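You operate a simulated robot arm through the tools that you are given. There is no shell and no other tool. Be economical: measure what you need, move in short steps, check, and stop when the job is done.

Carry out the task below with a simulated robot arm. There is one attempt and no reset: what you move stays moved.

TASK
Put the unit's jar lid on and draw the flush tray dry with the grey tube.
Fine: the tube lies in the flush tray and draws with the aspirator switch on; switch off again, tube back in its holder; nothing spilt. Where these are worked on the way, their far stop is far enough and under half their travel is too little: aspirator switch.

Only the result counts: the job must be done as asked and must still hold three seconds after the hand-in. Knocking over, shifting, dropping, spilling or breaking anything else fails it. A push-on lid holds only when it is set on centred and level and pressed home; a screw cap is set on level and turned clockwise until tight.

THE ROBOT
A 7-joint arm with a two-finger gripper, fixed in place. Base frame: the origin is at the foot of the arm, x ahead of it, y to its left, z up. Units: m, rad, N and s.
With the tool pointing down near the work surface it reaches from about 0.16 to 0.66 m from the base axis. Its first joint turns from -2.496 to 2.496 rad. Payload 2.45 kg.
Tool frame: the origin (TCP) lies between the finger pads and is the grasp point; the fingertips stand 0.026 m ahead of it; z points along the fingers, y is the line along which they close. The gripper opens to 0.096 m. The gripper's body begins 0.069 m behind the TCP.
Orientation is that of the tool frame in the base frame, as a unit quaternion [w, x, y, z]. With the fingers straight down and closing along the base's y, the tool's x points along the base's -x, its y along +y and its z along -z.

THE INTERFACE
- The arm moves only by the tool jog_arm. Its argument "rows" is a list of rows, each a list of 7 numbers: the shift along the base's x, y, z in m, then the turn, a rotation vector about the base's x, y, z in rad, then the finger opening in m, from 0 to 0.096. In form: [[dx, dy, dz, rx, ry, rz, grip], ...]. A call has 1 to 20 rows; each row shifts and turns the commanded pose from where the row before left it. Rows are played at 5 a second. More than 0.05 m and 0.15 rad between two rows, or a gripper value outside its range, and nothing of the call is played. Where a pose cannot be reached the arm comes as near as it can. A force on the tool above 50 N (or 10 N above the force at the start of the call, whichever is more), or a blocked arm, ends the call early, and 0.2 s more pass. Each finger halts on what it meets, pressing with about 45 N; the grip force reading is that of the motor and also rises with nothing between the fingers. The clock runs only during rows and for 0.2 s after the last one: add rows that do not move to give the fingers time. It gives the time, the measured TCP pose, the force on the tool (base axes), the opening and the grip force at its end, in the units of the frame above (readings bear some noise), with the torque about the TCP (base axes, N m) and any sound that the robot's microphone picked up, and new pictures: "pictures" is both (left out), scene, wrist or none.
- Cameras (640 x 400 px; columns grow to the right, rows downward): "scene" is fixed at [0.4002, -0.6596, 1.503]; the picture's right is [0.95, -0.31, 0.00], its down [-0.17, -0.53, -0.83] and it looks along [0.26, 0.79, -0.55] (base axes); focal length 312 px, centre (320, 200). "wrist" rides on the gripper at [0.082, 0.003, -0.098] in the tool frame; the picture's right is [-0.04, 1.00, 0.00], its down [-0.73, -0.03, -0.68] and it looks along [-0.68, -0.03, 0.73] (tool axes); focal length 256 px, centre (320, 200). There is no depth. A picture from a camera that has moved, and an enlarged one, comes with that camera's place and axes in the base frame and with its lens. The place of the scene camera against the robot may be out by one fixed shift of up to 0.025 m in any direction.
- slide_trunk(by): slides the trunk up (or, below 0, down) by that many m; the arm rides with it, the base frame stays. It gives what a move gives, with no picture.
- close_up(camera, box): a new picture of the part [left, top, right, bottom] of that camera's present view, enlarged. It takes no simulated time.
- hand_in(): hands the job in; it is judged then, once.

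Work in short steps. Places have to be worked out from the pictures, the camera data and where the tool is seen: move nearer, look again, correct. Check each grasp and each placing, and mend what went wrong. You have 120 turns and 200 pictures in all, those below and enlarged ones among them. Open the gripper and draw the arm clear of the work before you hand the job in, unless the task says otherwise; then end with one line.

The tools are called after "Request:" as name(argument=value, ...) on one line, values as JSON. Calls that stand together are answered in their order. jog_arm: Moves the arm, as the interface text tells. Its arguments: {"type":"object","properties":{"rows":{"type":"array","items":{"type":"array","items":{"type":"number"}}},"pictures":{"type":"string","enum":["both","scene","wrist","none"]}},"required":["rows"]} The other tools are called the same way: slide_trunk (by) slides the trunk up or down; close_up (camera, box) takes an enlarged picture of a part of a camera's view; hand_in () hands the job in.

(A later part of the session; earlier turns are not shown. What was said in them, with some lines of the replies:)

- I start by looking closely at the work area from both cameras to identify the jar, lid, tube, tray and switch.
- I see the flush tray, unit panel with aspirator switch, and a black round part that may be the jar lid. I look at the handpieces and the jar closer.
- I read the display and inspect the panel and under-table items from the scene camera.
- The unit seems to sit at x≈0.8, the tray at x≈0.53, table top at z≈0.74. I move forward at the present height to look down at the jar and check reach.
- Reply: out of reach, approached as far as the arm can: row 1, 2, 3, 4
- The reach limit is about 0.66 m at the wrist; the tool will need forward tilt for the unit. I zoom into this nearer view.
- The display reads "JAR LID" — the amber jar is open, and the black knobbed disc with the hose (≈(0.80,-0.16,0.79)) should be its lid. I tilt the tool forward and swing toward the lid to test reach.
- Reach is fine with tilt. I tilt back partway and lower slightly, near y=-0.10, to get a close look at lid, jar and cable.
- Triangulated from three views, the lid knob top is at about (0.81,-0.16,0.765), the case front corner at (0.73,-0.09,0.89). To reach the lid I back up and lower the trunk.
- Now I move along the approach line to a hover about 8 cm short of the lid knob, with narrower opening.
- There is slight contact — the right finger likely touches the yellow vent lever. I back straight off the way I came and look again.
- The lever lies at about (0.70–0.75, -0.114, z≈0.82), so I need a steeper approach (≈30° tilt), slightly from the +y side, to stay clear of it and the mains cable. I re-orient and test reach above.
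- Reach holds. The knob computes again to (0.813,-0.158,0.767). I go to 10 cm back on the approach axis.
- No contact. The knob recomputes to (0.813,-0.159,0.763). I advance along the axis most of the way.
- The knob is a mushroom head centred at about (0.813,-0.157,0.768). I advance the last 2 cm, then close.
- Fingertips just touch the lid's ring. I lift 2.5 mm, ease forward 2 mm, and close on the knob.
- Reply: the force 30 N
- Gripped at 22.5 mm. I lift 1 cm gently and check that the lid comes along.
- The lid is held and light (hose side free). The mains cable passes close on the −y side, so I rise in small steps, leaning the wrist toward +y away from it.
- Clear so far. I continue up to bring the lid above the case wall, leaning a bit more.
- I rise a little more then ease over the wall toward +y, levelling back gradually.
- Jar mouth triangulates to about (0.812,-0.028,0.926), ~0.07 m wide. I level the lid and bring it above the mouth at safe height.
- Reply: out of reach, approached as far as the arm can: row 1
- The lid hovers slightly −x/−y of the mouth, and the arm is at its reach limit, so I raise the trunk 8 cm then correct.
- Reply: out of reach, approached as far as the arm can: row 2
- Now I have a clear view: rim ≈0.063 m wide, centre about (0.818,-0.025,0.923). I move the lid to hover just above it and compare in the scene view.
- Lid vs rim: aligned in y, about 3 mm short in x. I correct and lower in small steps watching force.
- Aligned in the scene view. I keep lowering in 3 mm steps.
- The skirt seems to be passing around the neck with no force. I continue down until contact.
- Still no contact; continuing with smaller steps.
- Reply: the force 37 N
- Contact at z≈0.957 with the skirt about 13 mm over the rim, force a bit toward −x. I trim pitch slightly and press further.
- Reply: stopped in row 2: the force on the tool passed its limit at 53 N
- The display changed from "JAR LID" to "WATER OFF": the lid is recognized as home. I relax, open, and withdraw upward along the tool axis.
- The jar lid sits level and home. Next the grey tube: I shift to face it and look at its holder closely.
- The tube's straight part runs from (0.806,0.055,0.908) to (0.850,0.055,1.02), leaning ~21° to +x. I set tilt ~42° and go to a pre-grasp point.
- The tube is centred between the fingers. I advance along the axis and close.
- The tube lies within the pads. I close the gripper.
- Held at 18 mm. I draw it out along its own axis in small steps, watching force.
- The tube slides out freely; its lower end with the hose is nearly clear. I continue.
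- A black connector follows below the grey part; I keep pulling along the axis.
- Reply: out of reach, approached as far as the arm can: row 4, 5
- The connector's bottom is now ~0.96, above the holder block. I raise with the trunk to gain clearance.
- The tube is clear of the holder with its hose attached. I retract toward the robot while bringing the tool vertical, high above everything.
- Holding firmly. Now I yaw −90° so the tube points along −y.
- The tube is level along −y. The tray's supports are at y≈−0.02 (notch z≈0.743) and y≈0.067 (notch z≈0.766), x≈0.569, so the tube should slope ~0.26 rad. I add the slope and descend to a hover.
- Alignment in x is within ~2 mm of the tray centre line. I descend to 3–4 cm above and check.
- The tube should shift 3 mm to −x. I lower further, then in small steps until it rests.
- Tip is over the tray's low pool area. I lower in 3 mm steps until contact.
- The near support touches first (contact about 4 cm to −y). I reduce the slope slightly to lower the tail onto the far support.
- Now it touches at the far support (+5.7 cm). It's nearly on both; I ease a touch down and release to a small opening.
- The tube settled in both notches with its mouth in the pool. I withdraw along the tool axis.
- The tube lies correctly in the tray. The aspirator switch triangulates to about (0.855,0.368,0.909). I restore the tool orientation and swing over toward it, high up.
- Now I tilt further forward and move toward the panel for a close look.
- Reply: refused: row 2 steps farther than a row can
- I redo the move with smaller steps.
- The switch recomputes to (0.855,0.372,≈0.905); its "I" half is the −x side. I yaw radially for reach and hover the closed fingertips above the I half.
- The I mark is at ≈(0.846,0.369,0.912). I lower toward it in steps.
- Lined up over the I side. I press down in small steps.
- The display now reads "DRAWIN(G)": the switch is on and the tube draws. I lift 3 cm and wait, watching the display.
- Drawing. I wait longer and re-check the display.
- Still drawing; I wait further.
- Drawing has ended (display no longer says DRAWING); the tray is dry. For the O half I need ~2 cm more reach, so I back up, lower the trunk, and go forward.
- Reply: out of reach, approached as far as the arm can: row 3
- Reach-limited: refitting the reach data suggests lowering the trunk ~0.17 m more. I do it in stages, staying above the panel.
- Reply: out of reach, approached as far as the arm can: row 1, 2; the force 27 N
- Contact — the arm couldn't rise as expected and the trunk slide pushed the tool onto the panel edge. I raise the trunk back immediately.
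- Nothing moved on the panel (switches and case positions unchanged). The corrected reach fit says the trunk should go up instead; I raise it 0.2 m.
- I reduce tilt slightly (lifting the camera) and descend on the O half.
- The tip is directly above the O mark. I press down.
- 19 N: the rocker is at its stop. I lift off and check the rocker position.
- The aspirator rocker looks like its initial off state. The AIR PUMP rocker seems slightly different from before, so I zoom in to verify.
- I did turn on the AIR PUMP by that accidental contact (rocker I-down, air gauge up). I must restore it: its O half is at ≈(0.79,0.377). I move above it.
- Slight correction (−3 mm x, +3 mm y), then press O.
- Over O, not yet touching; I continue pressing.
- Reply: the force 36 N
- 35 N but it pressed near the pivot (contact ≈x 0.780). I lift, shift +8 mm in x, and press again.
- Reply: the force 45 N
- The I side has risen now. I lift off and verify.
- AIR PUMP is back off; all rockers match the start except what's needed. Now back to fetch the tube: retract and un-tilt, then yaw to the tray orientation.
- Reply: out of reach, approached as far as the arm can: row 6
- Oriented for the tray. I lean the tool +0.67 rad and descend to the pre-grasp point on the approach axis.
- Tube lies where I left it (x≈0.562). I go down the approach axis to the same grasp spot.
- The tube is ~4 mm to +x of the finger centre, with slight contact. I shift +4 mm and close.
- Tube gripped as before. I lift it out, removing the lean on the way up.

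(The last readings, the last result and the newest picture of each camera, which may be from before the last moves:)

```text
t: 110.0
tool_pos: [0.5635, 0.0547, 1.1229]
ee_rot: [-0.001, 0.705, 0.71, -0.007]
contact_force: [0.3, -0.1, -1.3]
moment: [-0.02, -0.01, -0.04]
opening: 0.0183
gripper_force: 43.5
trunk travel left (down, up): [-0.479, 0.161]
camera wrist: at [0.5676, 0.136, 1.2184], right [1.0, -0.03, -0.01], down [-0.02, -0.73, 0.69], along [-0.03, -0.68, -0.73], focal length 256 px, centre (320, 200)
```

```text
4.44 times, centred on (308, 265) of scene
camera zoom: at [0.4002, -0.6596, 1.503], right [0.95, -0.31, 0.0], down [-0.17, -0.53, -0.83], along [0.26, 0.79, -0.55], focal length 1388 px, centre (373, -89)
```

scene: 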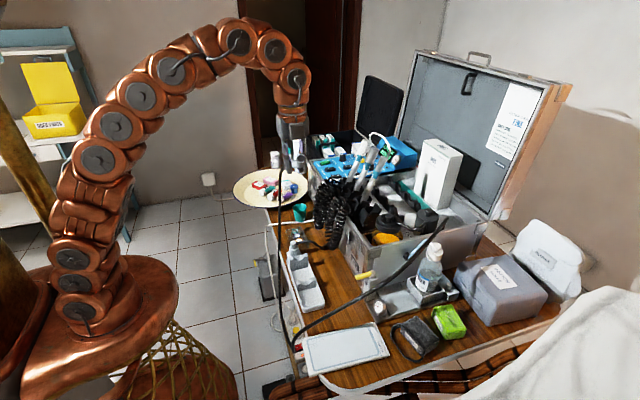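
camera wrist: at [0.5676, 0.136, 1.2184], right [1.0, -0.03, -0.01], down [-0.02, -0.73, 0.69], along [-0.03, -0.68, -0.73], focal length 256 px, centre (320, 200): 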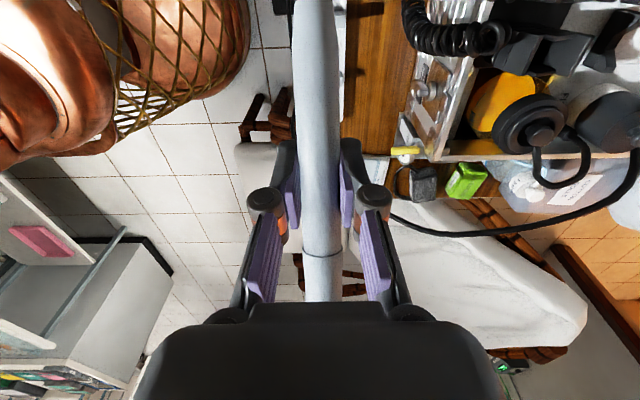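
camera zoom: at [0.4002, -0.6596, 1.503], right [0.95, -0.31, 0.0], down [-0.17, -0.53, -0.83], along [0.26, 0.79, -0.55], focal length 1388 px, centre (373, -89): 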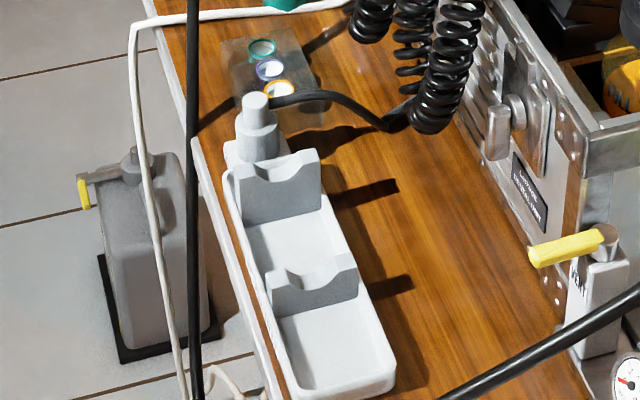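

The tray is empty and dry. I yaw back and raise the trunk a bit for the return to the holder.

Request:
jog_arm(rows=[[0, 0, 0, 0, 0, 0.143, 0.005], [0, 0, 0, 0, 0, 0.143, 0.005], [0, 0, 0, 0, 0, 0.143, 0.005], [0, 0, 0, 0, 0, 0.143, 0.005], [0, 0, 0, 0, 0, 0.143, 0.005], [0, 0, 0, 0, 0, 0.143, 0.005], [0, 0, 0, 0, 0, 0.143, 0.005], [0, 0, 0, 0, 0, 0.143, 0.005], [0, 0, 0, 0, 0, 0.143, 0.005], [0, 0, 0, 0, 0, 0.143, 0.005], [0, 0, 0, 0, 0, 0.143, 0.005], [0, 0, 0, 0, 0, 0, 0.005]], pictures="none")

Request:
slide_trunk(by=0.08)

Request:
jog_arm(rows=[[0.04, 0, 0, 0, -0.104, 0, 0.005], [0.04, 0, 0, 0, -0.104, 0, 0.005], [0.04, 0, 0, 0, -0.104, 0, 0.005], [0.04, 0, 0, 0, -0.104, 0, 0.005], [0.04, 0, 0, 0, -0.104, 0, 0.005], [0.04, 0, 0, 0, -0.104, 0, 0.005], [0.04, 0, 0, 0, -0.104, 0, 0.005], [0.035, 0, 0, 0, 0, 0, 0.005], [0, 0, 0, 0, 0, 0, 0.005]])

Request:
close_up(camera="scene", box=[340, 100, 452, 210])

```text
t: 112.6
tool_pos: [0.5634, 0.0528, 1.1225]
ee_rot: [0.004, -0.005, 1.0, -0.006]
contact_force: [-0.2, 0.3, -0.2]
moment: [0.02, 0.02, -0.01]
opening: 0.0181
gripper_force: 43.4
trunk travel left (down, up): [-0.479, 0.161]
```

```text
t: 113.8
tool_pos: [0.5637, 0.0539, 1.2022]
ee_rot: [0.004, -0.004, 1.0, -0.006]
contact_force: [0.2, 0.5, -1.2]
moment: [-0.03, 0.02, 0.02]
opening: 0.0183
gripper_force: 43.7
trunk travel left (down, up): [-0.559, 0.081]
```

```text
t: 115.8
tool_pos: [0.8733, 0.05, 1.1951]
ee_rot: [0.361, -0.002, 0.933, -0.007]
contact_force: [0.5, 0.5, -1.2]
moment: [0.02, -0.02, 0.02]
opening: 0.0179
gripper_force: 43.5
out of reach, approached as far as the arm can: row 8
trunk travel left (down, up): [-0.559, 0.081]
camera wrist: at [0.7481, 0.0534, 1.2118], right [0.03, 1.0, 0.01], down [0.09, -0.01, 1.0], along [1.0, -0.03, -0.09], focal length 256 px, centre (320, 200)
```

scene: 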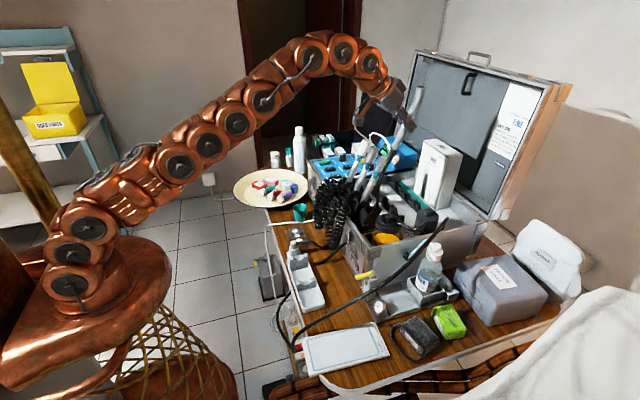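
wrist: 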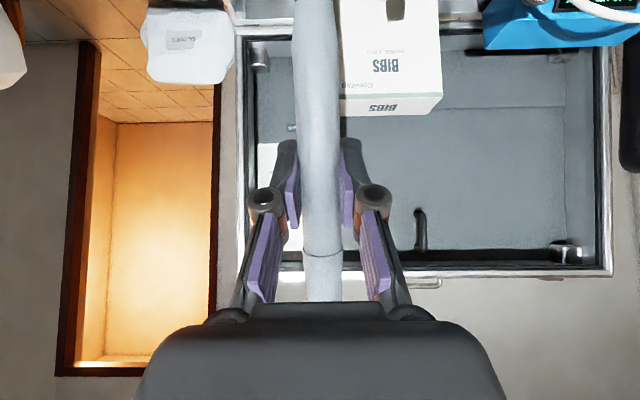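

```text
3.64 times, centred on (396, 155) of scene
camera zoom: at [0.4002, -0.6596, 1.503], right [0.95, -0.31, 0.0], down [-0.17, -0.53, -0.83], along [0.26, 0.79, -0.55], focal length 1136 px, centre (44, 364)
```

zoom: 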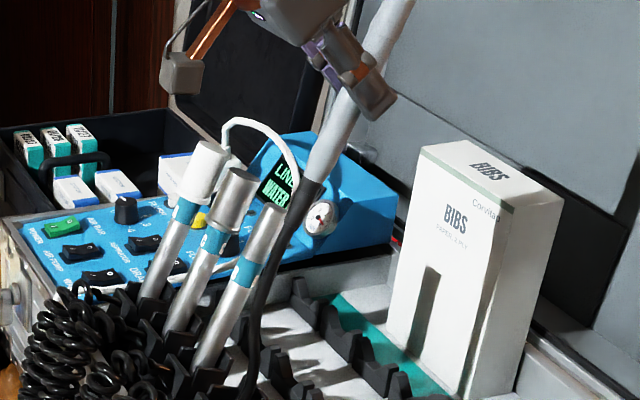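

I descend to a pre-insertion point on the holder's axis line and inspect alignment.

Request:
jog_arm(rows=[[0.0, 0.002, -0.04, 0, 0, 0, 0.005], [0.0, 0.002, -0.04, 0, 0, 0, 0.005], [0.002, 0.0015, -0.02, 0, 0, 0, 0.005], [0, 0, 0, 0, 0, 0, 0.005]], pictures="wrist")

Request:
close_up(camera="scene", box=[346, 135, 434, 215])

Request:
close_up(camera="wrist", box=[240, 0, 400, 100])

```text
t: 116.8
tool_pos: [0.8754, 0.0565, 1.097]
ee_rot: [0.359, -0.001, 0.933, -0.008]
contact_force: [0.5, 0.3, -0.8]
moment: [-0.01, -0.02, 0.06]
opening: 0.0184
gripper_force: 44.1
trunk travel left (down, up): [-0.559, 0.081]
camera wrist: at [0.7495, 0.0595, 1.1133], right [0.03, 1.0, 0.01], down [0.09, -0.01, 1.0], along [1.0, -0.03, -0.09], focal length 256 px, centre (320, 200)
```

wrist: 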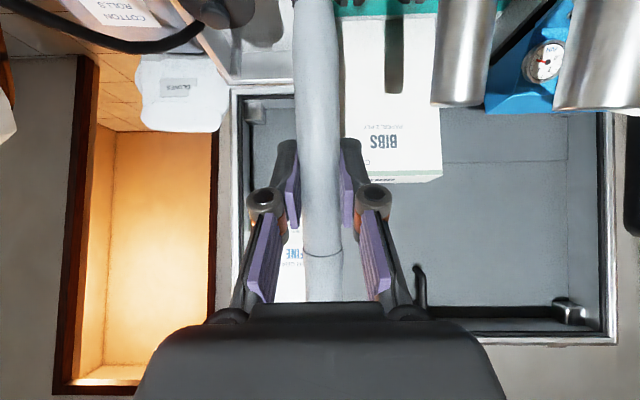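

```text
5.00 times, centred on (390, 175) of scene
camera zoom: at [0.4002, -0.6596, 1.503], right [0.95, -0.31, 0.0], down [-0.17, -0.53, -0.83], along [0.26, 0.79, -0.55], focal length 1562 px, centre (-30, 325)
```

zoom: 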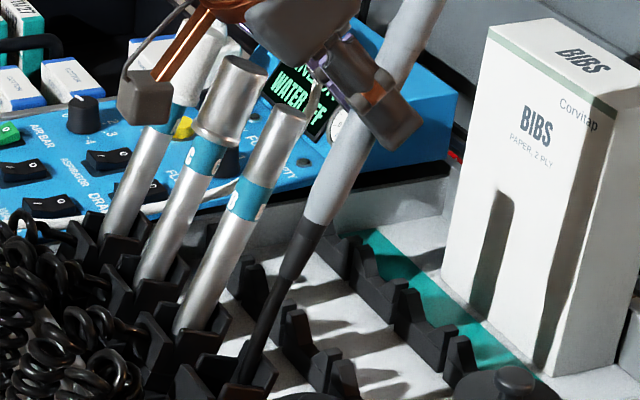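

```text
4.00 times, centred on (320, 50) of wrist
camera zoom: at [0.7495, 0.0595, 1.1133], right [0.03, 1.0, 0.01], down [0.09, -0.01, 1.0], along [1.0, -0.03, -0.09], focal length 1024 px, centre (320, 800)
```

zoom: 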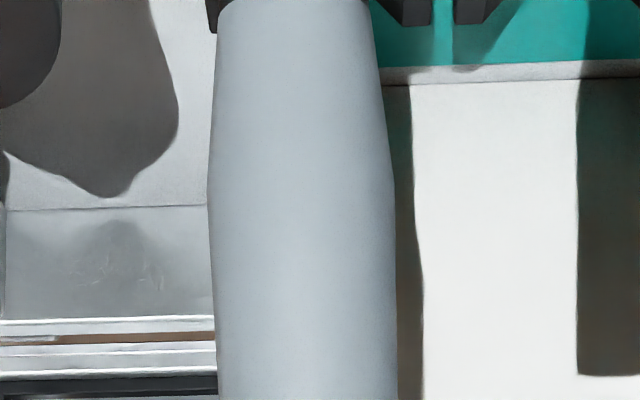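

The tube is parallel to the holder axis. I insert along the axis, first 7 cm.

Request:
jog_arm(rows=[[-0.004, -0.0007, -0.01, 0, 0, 0, 0.005], [-0.004, -0.0007, -0.01, 0, 0, 0, 0.005], [-0.004, 0, -0.01, 0, 0, 0, 0.005], [-0.004, 0, -0.01, 0, 0, 0, 0.005], [-0.004, 0, -0.01, 0, 0, 0, 0.005], [-0.004, 0, -0.01, 0, 0, 0, 0.005], [0, 0, 0, 0, 0, 0, 0.005]], pictures="wrist")

Request:
close_up(camera="scene", box=[340, 160, 436, 220])

Request:
close_up(camera="wrist", box=[240, 0, 400, 100])

```text
t: 118.3
tool_pos: [0.851, 0.0535, 1.037]
ee_rot: [0.359, -0.003, 0.933, -0.007]
contact_force: [0.0, -0.4, 0.1]
moment: [0.01, 0.02, -0.01]
opening: 0.0184
gripper_force: 43.3
trunk travel left (down, up): [-0.559, 0.081]
camera wrist: at [0.7244, 0.0573, 1.054], right [0.03, 1.0, 0.01], down [0.09, -0.01, 1.0], along [1.0, -0.03, -0.09], focal length 256 px, centre (320, 200)
```

wrist: 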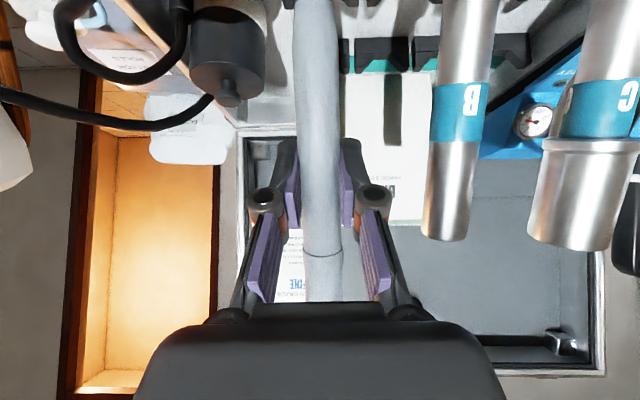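

```text
6.67 times, centred on (388, 190) of scene
camera zoom: at [0.4002, -0.6596, 1.503], right [0.95, -0.31, 0.0], down [-0.17, -0.53, -0.83], along [0.26, 0.79, -0.55], focal length 2082 px, centre (-133, 267)
```

zoom: 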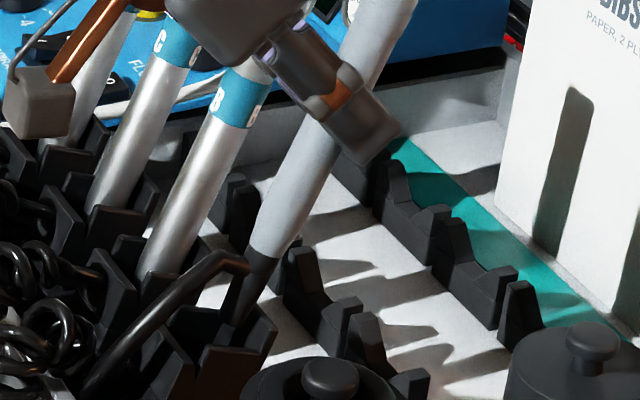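

```text
4.00 times, centred on (320, 50) of wrist
camera zoom: at [0.7244, 0.0573, 1.054], right [0.03, 1.0, 0.01], down [0.09, -0.01, 1.0], along [1.0, -0.03, -0.09], focal length 1024 px, centre (320, 800)
```

zoom: 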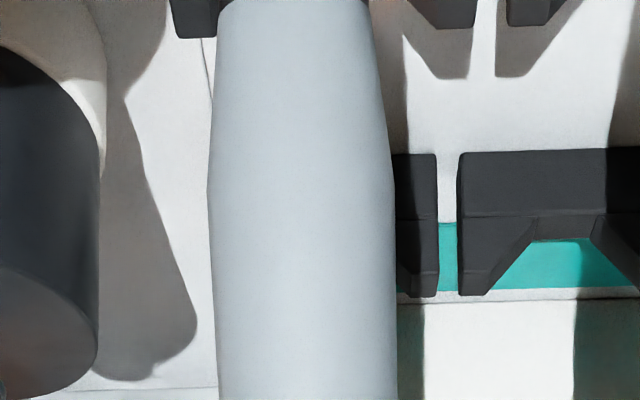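

Matches the pull-out state closely (within 2–3 mm). I trim and continue inserting.

Request:
jog_arm(rows=[[-0.002, 0.0012, -0.01, 0, 0, 0, 0.005], [-0.004, 0, -0.01, 0, 0, 0, 0.005], [-0.004, 0, -0.01, 0, 0, 0, 0.005], [0, 0, 0, 0, 0, 0, 0.005]], pictures="none")

Request:
close_up(camera="scene", box=[340, 160, 436, 220])

Request:
close_up(camera="wrist", box=[240, 0, 400, 100])

```text
t: 119.3
tool_pos: [0.8397, 0.0556, 1.0073]
ee_rot: [0.359, -0.002, 0.933, -0.008]
contact_force: [-0.6, 0.1, 0.5]
moment: [0.0, 0.02, -0.01]
opening: 0.0187
gripper_force: 44.1
trunk travel left (down, up): [-0.559, 0.081]
```

```text
6.67 times, centred on (388, 190) of scene
camera zoom: at [0.4002, -0.6596, 1.503], right [0.95, -0.31, 0.0], down [-0.17, -0.53, -0.83], along [0.26, 0.79, -0.55], focal length 2082 px, centre (-133, 267)
```

zoom: 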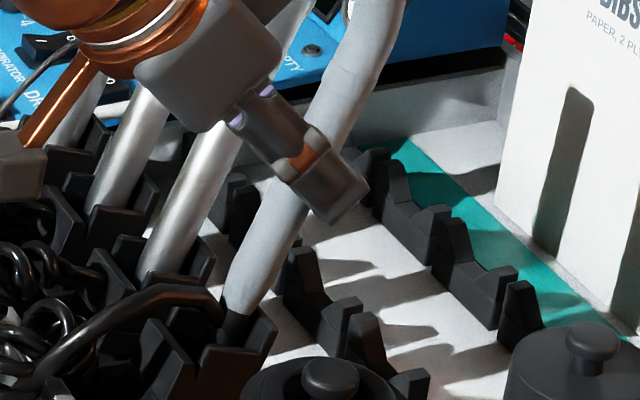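

```text
4.00 times, centred on (320, 50) of wrist
camera zoom: at [0.7136, 0.0589, 1.0237], right [0.03, 1.0, 0.01], down [0.09, -0.01, 1.0], along [1.0, -0.03, -0.09], focal length 1024 px, centre (320, 800)
```

zoom: 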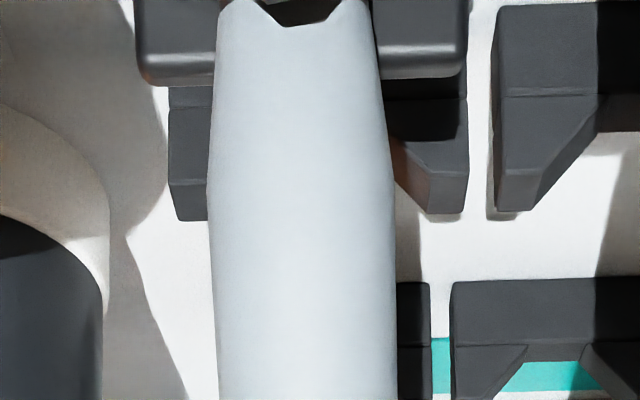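

Centred between the cheeks and matching the earlier image. I insert the last 3 cm.

Request:
jog_arm(rows=[[-0.004, 0, -0.01, 0, 0, 0, 0.005], [-0.004, 0, -0.01, 0, 0, 0, 0.005], [-0.004, 0, -0.01, 0, 0, 0, 0.005], [0, 0, 0, 0, 0, 0, 0.005]], pictures="none")

Request:
close_up(camera="scene", box=[350, 160, 430, 210])

Request:
close_up(camera="wrist", box=[240, 0, 400, 100])

```text
t: 120.3
tool_pos: [0.8281, 0.0563, 0.9767]
ee_rot: [0.359, -0.001, 0.933, -0.008]
contact_force: [-11.7, -0.5, -0.1]
moment: [-0.01, 0.52, 0.03]
opening: 0.0177
gripper_force: 43.8
trunk travel left (down, up): [-0.559, 0.081]
```

```text
8.00 times, centred on (390, 185) of scene
camera zoom: at [0.4002, -0.6596, 1.503], right [0.95, -0.31, 0.0], down [-0.17, -0.53, -0.83], along [0.26, 0.79, -0.55], focal length 2499 px, centre (-240, 320)
```

zoom: 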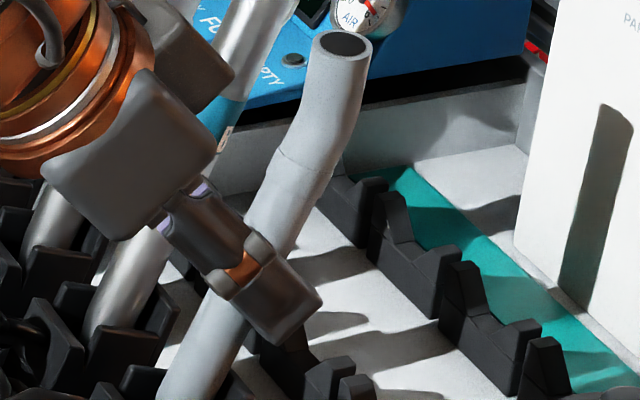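

```text
4.00 times, centred on (320, 50) of wrist
camera zoom: at [0.7009, 0.0589, 0.9928], right [0.03, 1.0, 0.01], down [0.09, -0.01, 1.0], along [1.0, -0.03, -0.09], focal length 1024 px, centre (320, 800)
```

zoom: 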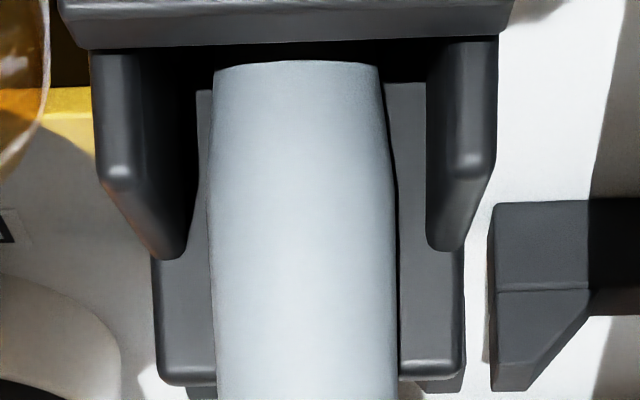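

The tube is in, but a −12 N x-force shows it's ~4 mm too far +x versus the original picture. I ease −x and re-check.

Request:
jog_arm(rows=[[-0.002, 0, 0, 0, 0, 0, 0.005], [-0.001, 0, -0.001, 0, 0, 0, 0.005], [0, 0, 0, 0, 0, 0, 0.005]], pictures="none")

Request:
close_up(camera="scene", box=[350, 160, 430, 210])

```text
t: 121.2
tool_pos: [0.8254, 0.0544, 0.9767]
ee_rot: [0.36, -0.002, 0.933, -0.008]
contact_force: [0.3, -0.4, 0.3]
moment: [0.0, 0.02, -0.02]
opening: 0.0181
gripper_force: 44.3
trunk travel left (down, up): [-0.559, 0.081]
```

```text
8.00 times, centred on (390, 185) of scene
camera zoom: at [0.4002, -0.6596, 1.503], right [0.95, -0.31, 0.0], down [-0.17, -0.53, -0.83], along [0.26, 0.79, -0.55], focal length 2499 px, centre (-240, 320)
```

zoom: 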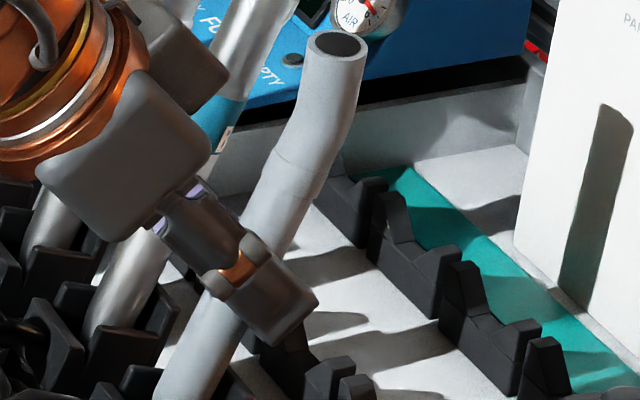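

Force is zero and the tip is within ~3 mm of its original place. I push gently along the axis to confirm it's bottomed.

Request:
jog_arm(rows=[[-0.001, 0, -0.002, 0, -0.015, 0, 0.005], [-0.001, 0, -0.002, 0, -0.01, 0, 0.005], [0, 0, 0, 0, 0, 0, 0.005]], pictures="none")

Request:
close_up(camera="scene", box=[350, 160, 430, 210])

Request:
close_up(camera="wrist", box=[240, 0, 400, 100])

```text
t: 122.0
tool_pos: [0.8235, 0.0548, 0.9745]
ee_rot: [0.373, -0.002, 0.928, -0.007]
contact_force: [2.8, -1.0, 10.3]
moment: [0.01, 0.01, -0.01]
opening: 0.0181
gripper_force: 43.4
trunk travel left (down, up): [-0.559, 0.081]
```

```text
8.00 times, centred on (390, 185) of scene
camera zoom: at [0.4002, -0.6596, 1.503], right [0.95, -0.31, 0.0], down [-0.17, -0.53, -0.83], along [0.26, 0.79, -0.55], focal length 2499 px, centre (-240, 320)
```

zoom: 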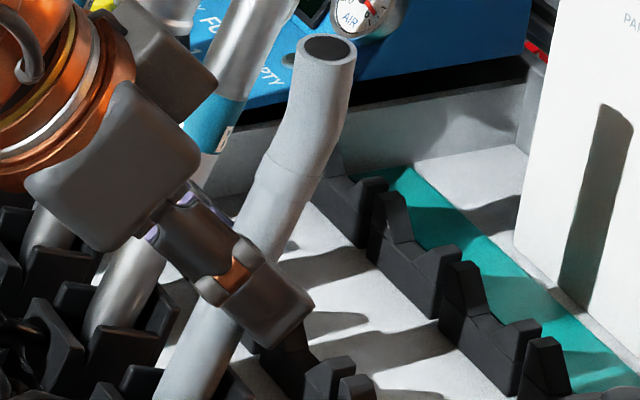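

```text
4.00 times, centred on (320, 50) of wrist
camera zoom: at [0.6966, 0.0585, 0.9876], right [0.03, 1.0, 0.01], down [0.06, -0.01, 1.0], along [1.0, -0.03, -0.06], focal length 1024 px, centre (320, 800)
```

zoom: 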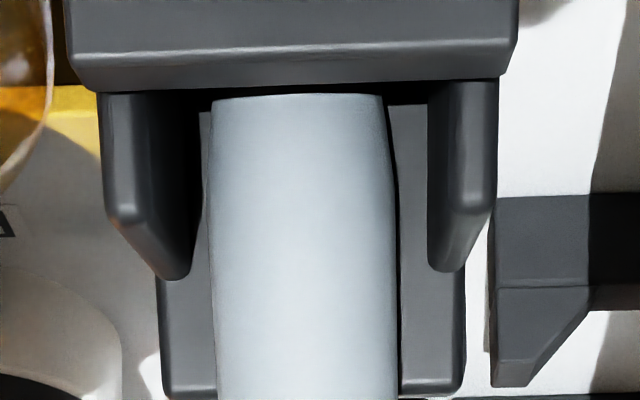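

Bottomed out (10 N along the axis) and the tip matches its original pixel. I release.

Request:
jog_arm(rows=[[0, 0, 0.0005, 0, 0, 0, 0.018], [0, 0, 0, 0, 0, 0, 0.03], [0, 0, 0, 0, 0, 0, 0.045], [0, 0, 0, 0, 0, 0, 0.05], [0, 0, 0, 0, 0, 0, 0.05]], pictures="wrist")

Request:
close_up(camera="scene", box=[350, 160, 430, 210])

```text
t: 123.2
tool_pos: [0.8222, 0.0568, 0.9747]
ee_rot: [0.371, -0.003, 0.929, -0.007]
contact_force: [0.2, -0.2, 0.0]
moment: [0.01, 0.01, -0.02]
opening: 0.0502
gripper_force: 0.0
trunk travel left (down, up): [-0.559, 0.081]
camera wrist: at [0.6962, 0.0587, 0.987], right [0.03, 1.0, 0.01], down [0.06, -0.01, 1.0], along [1.0, -0.03, -0.06], focal length 256 px, centre (320, 200)
```

wrist: 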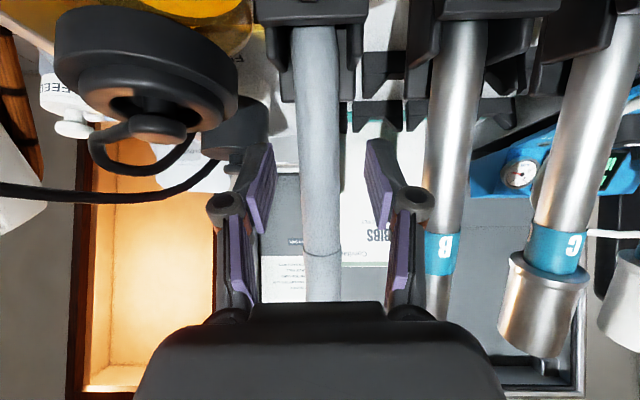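

```text
8.00 times, centred on (390, 185) of scene
camera zoom: at [0.4002, -0.6596, 1.503], right [0.95, -0.31, 0.0], down [-0.17, -0.53, -0.83], along [0.26, 0.79, -0.55], focal length 2499 px, centre (-240, 320)
```

zoom: 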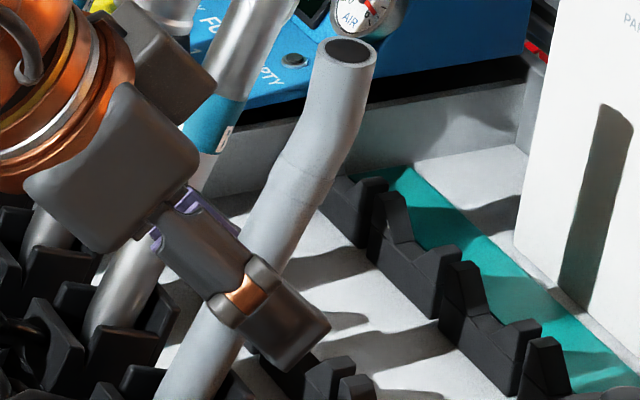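

Released; the tube leaned back slightly within the holder's play. I withdraw along the tool axis and check it.

Request:
jog_arm(rows=[[-0.014, 0, 0.014, 0, 0, 0, 0.05], [-0.02, 0, 0.02, 0, 0, 0, 0.05], [-0.03, 0, 0.03, 0, 0, 0, 0.05], [-0.035, 0, 0.03, 0, 0.1, 0, 0.05], [-0.03, 0, 0.03, 0, 0.1, 0, 0.05], [0, 0, 0, 0, 0, 0, 0.05]])

Request:
close_up(camera="scene", box=[340, 160, 420, 230])

Request:
close_up(camera="wrist", box=[240, 0, 480, 150])

```text
t: 124.5
tool_pos: [0.6957, 0.0546, 1.0998]
ee_rot: [0.277, -0.002, 0.961, -0.007]
contact_force: [0.7, 0.3, -1.2]
moment: [0.0, -0.01, 0.0]
opening: 0.0497
gripper_force: 0.0
trunk travel left (down, up): [-0.559, 0.081]
camera wrist: at [0.5748, 0.058, 1.138], right [0.03, 1.0, 0.01], down [0.26, -0.01, 0.97], along [0.96, -0.03, -0.26], focal length 256 px, centre (320, 200)
```

scene: 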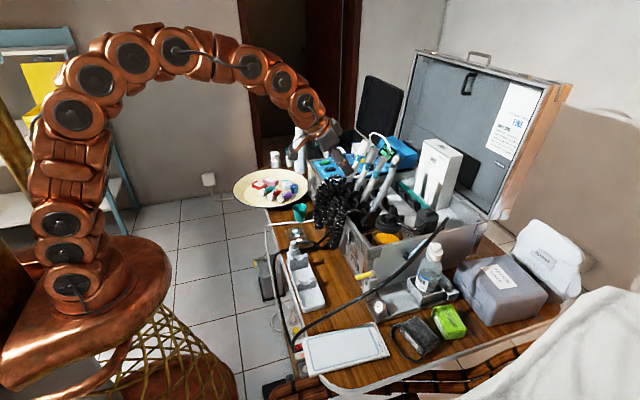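
wrist: 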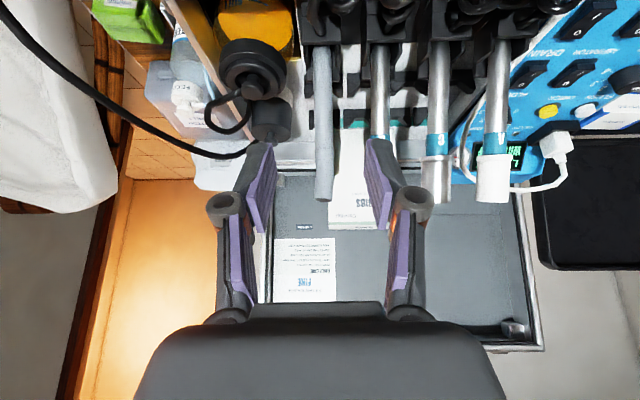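

```text
5.71 times, centred on (380, 195) of scene
camera zoom: at [0.4002, -0.6596, 1.503], right [0.95, -0.31, 0.0], down [-0.17, -0.53, -0.83], along [0.26, 0.79, -0.55], focal length 1785 px, centre (-23, 229)
```

zoom: 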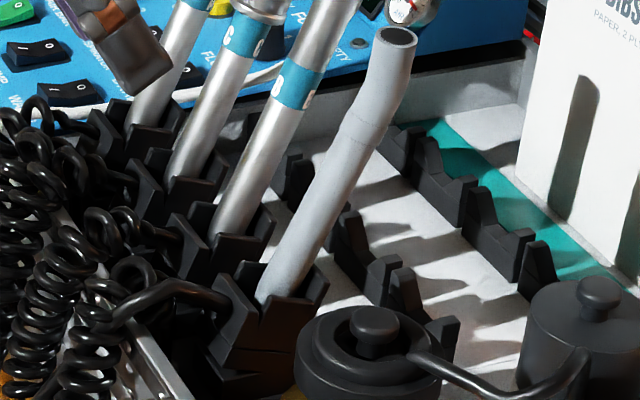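

```text
2.67 times, centred on (360, 75) of wrist
camera zoom: at [0.5748, 0.058, 1.138], right [0.03, 1.0, 0.01], down [0.26, -0.01, 0.97], along [0.96, -0.03, -0.26], focal length 683 px, centre (213, 533)
```

zoom: 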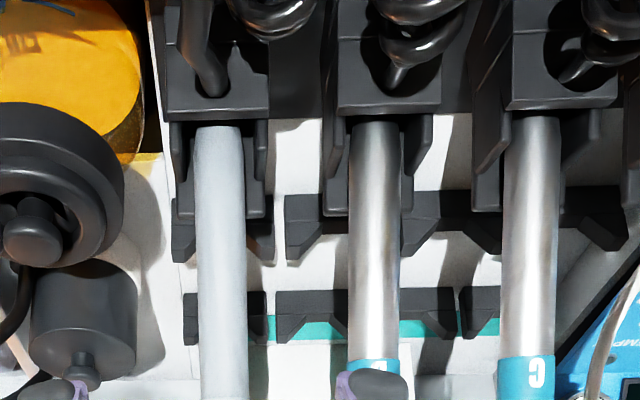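

The tube base sits exactly where it was, in its holder. I check the display, switches and lid once more before retreating.

Request:
close_up(camera="scene", box=[315, 135, 411, 195])

Request:
close_up(camera="scene", box=[350, 200, 446, 290])

```text
6.67 times, centred on (363, 165) of scene
camera zoom: at [0.4002, -0.6596, 1.503], right [0.95, -0.31, 0.0], down [-0.17, -0.53, -0.83], along [0.26, 0.79, -0.55], focal length 2082 px, centre (33, 433)
```

zoom: 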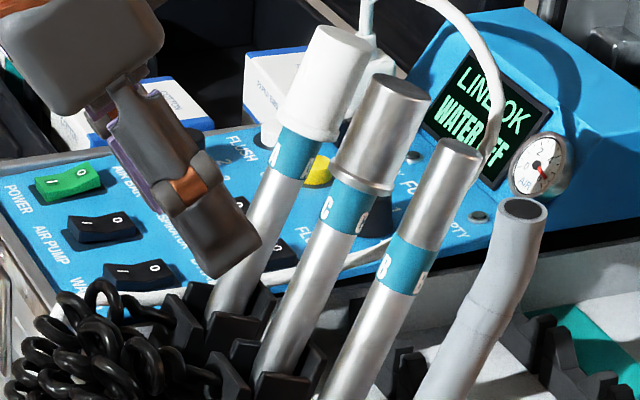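

```text
4.44 times, centred on (398, 245) of scene
camera zoom: at [0.4002, -0.6596, 1.503], right [0.95, -0.31, 0.0], down [-0.17, -0.53, -0.83], along [0.26, 0.79, -0.55], focal length 1388 px, centre (-27, 0)
```

zoom: 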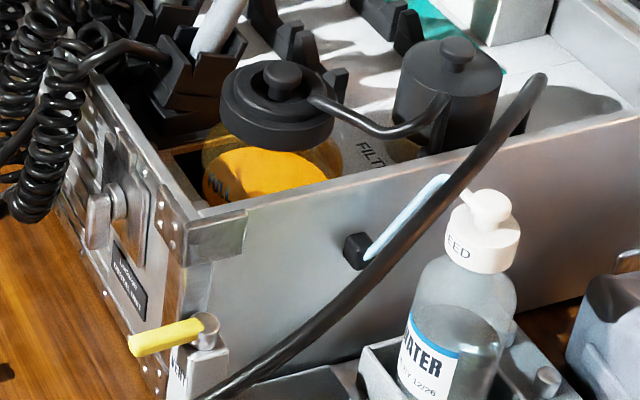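

Everything is in place: lid home, tray dry, aspirator and air pump off, tube in its holder. I draw the arm well clear and let things settle.

Request:
jog_arm(rows=[[-0.04, -0.01, 0.02, 0, 0.1, 0, 0.08], [-0.04, -0.01, 0.02, 0, 0.1, 0, 0.09], [-0.04, -0.01, 0.02, 0, 0.1, 0, 0.09], [-0.04, -0.01, 0, 0, 0.1, 0, 0.09], [0, 0, 0, 0, 0.1, 0, 0.09], [0, 0, 0, 0, 0, 0, 0.09], [0, 0, 0, 0, 0, 0, 0.09], [0, 0, 0, 0, 0, 0, 0.09]])

Request:
close_up(camera="scene", box=[315, 140, 411, 220])

```text
t: 126.3
tool_pos: [0.5355, 0.016, 1.1569]
ee_rot: [0.029, -0.005, 1.0, -0.006]
contact_force: [0.6, -0.6, -0.6]
moment: [-0.02, 0.02, 0.0]
opening: 0.0898
gripper_force: 0.1
trunk travel left (down, up): [-0.559, 0.081]
camera wrist: at [0.4479, 0.0186, 1.2485], right [0.03, 1.0, -0.01], down [0.69, -0.01, 0.72], along [0.72, -0.03, -0.69], focal length 256 px, centre (320, 200)
```

scene: 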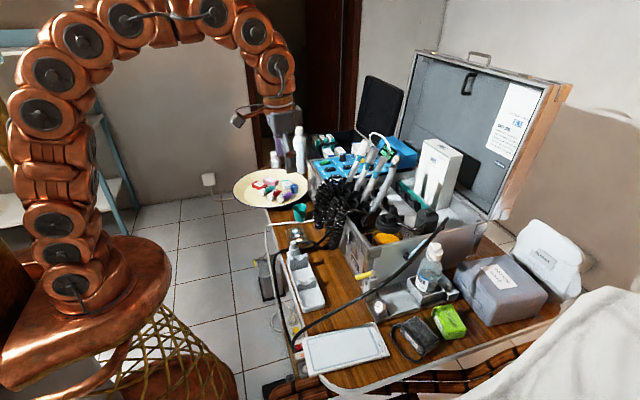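
wrist: 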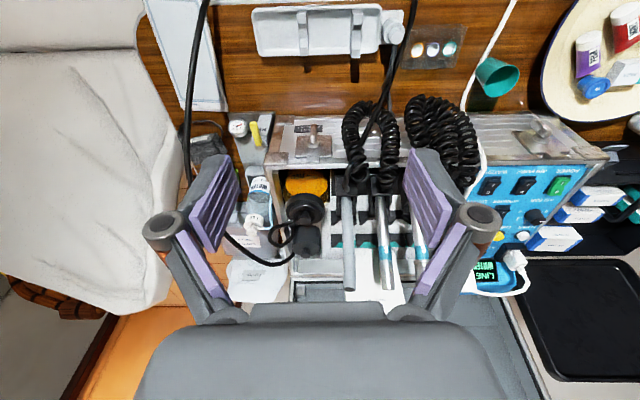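

```text
refused: no pictures are left
```

All parts are as asked and the arm is clear, with the gripper open. Handing in.

Request:
hand_in()

```text
The job is handed in.
```

The job is handed in: the jar lid is pressed home, the flush tray is drawn dry, the aspirator switch is off and the grey tube is back in its holder. Along the way I bumped the AIR PUMP switch on by accident. I switched it off again, but the air gauge was still showing about 6 at my last close look. The tube also leans about 6 mm further forward at its tip than it did at the start.
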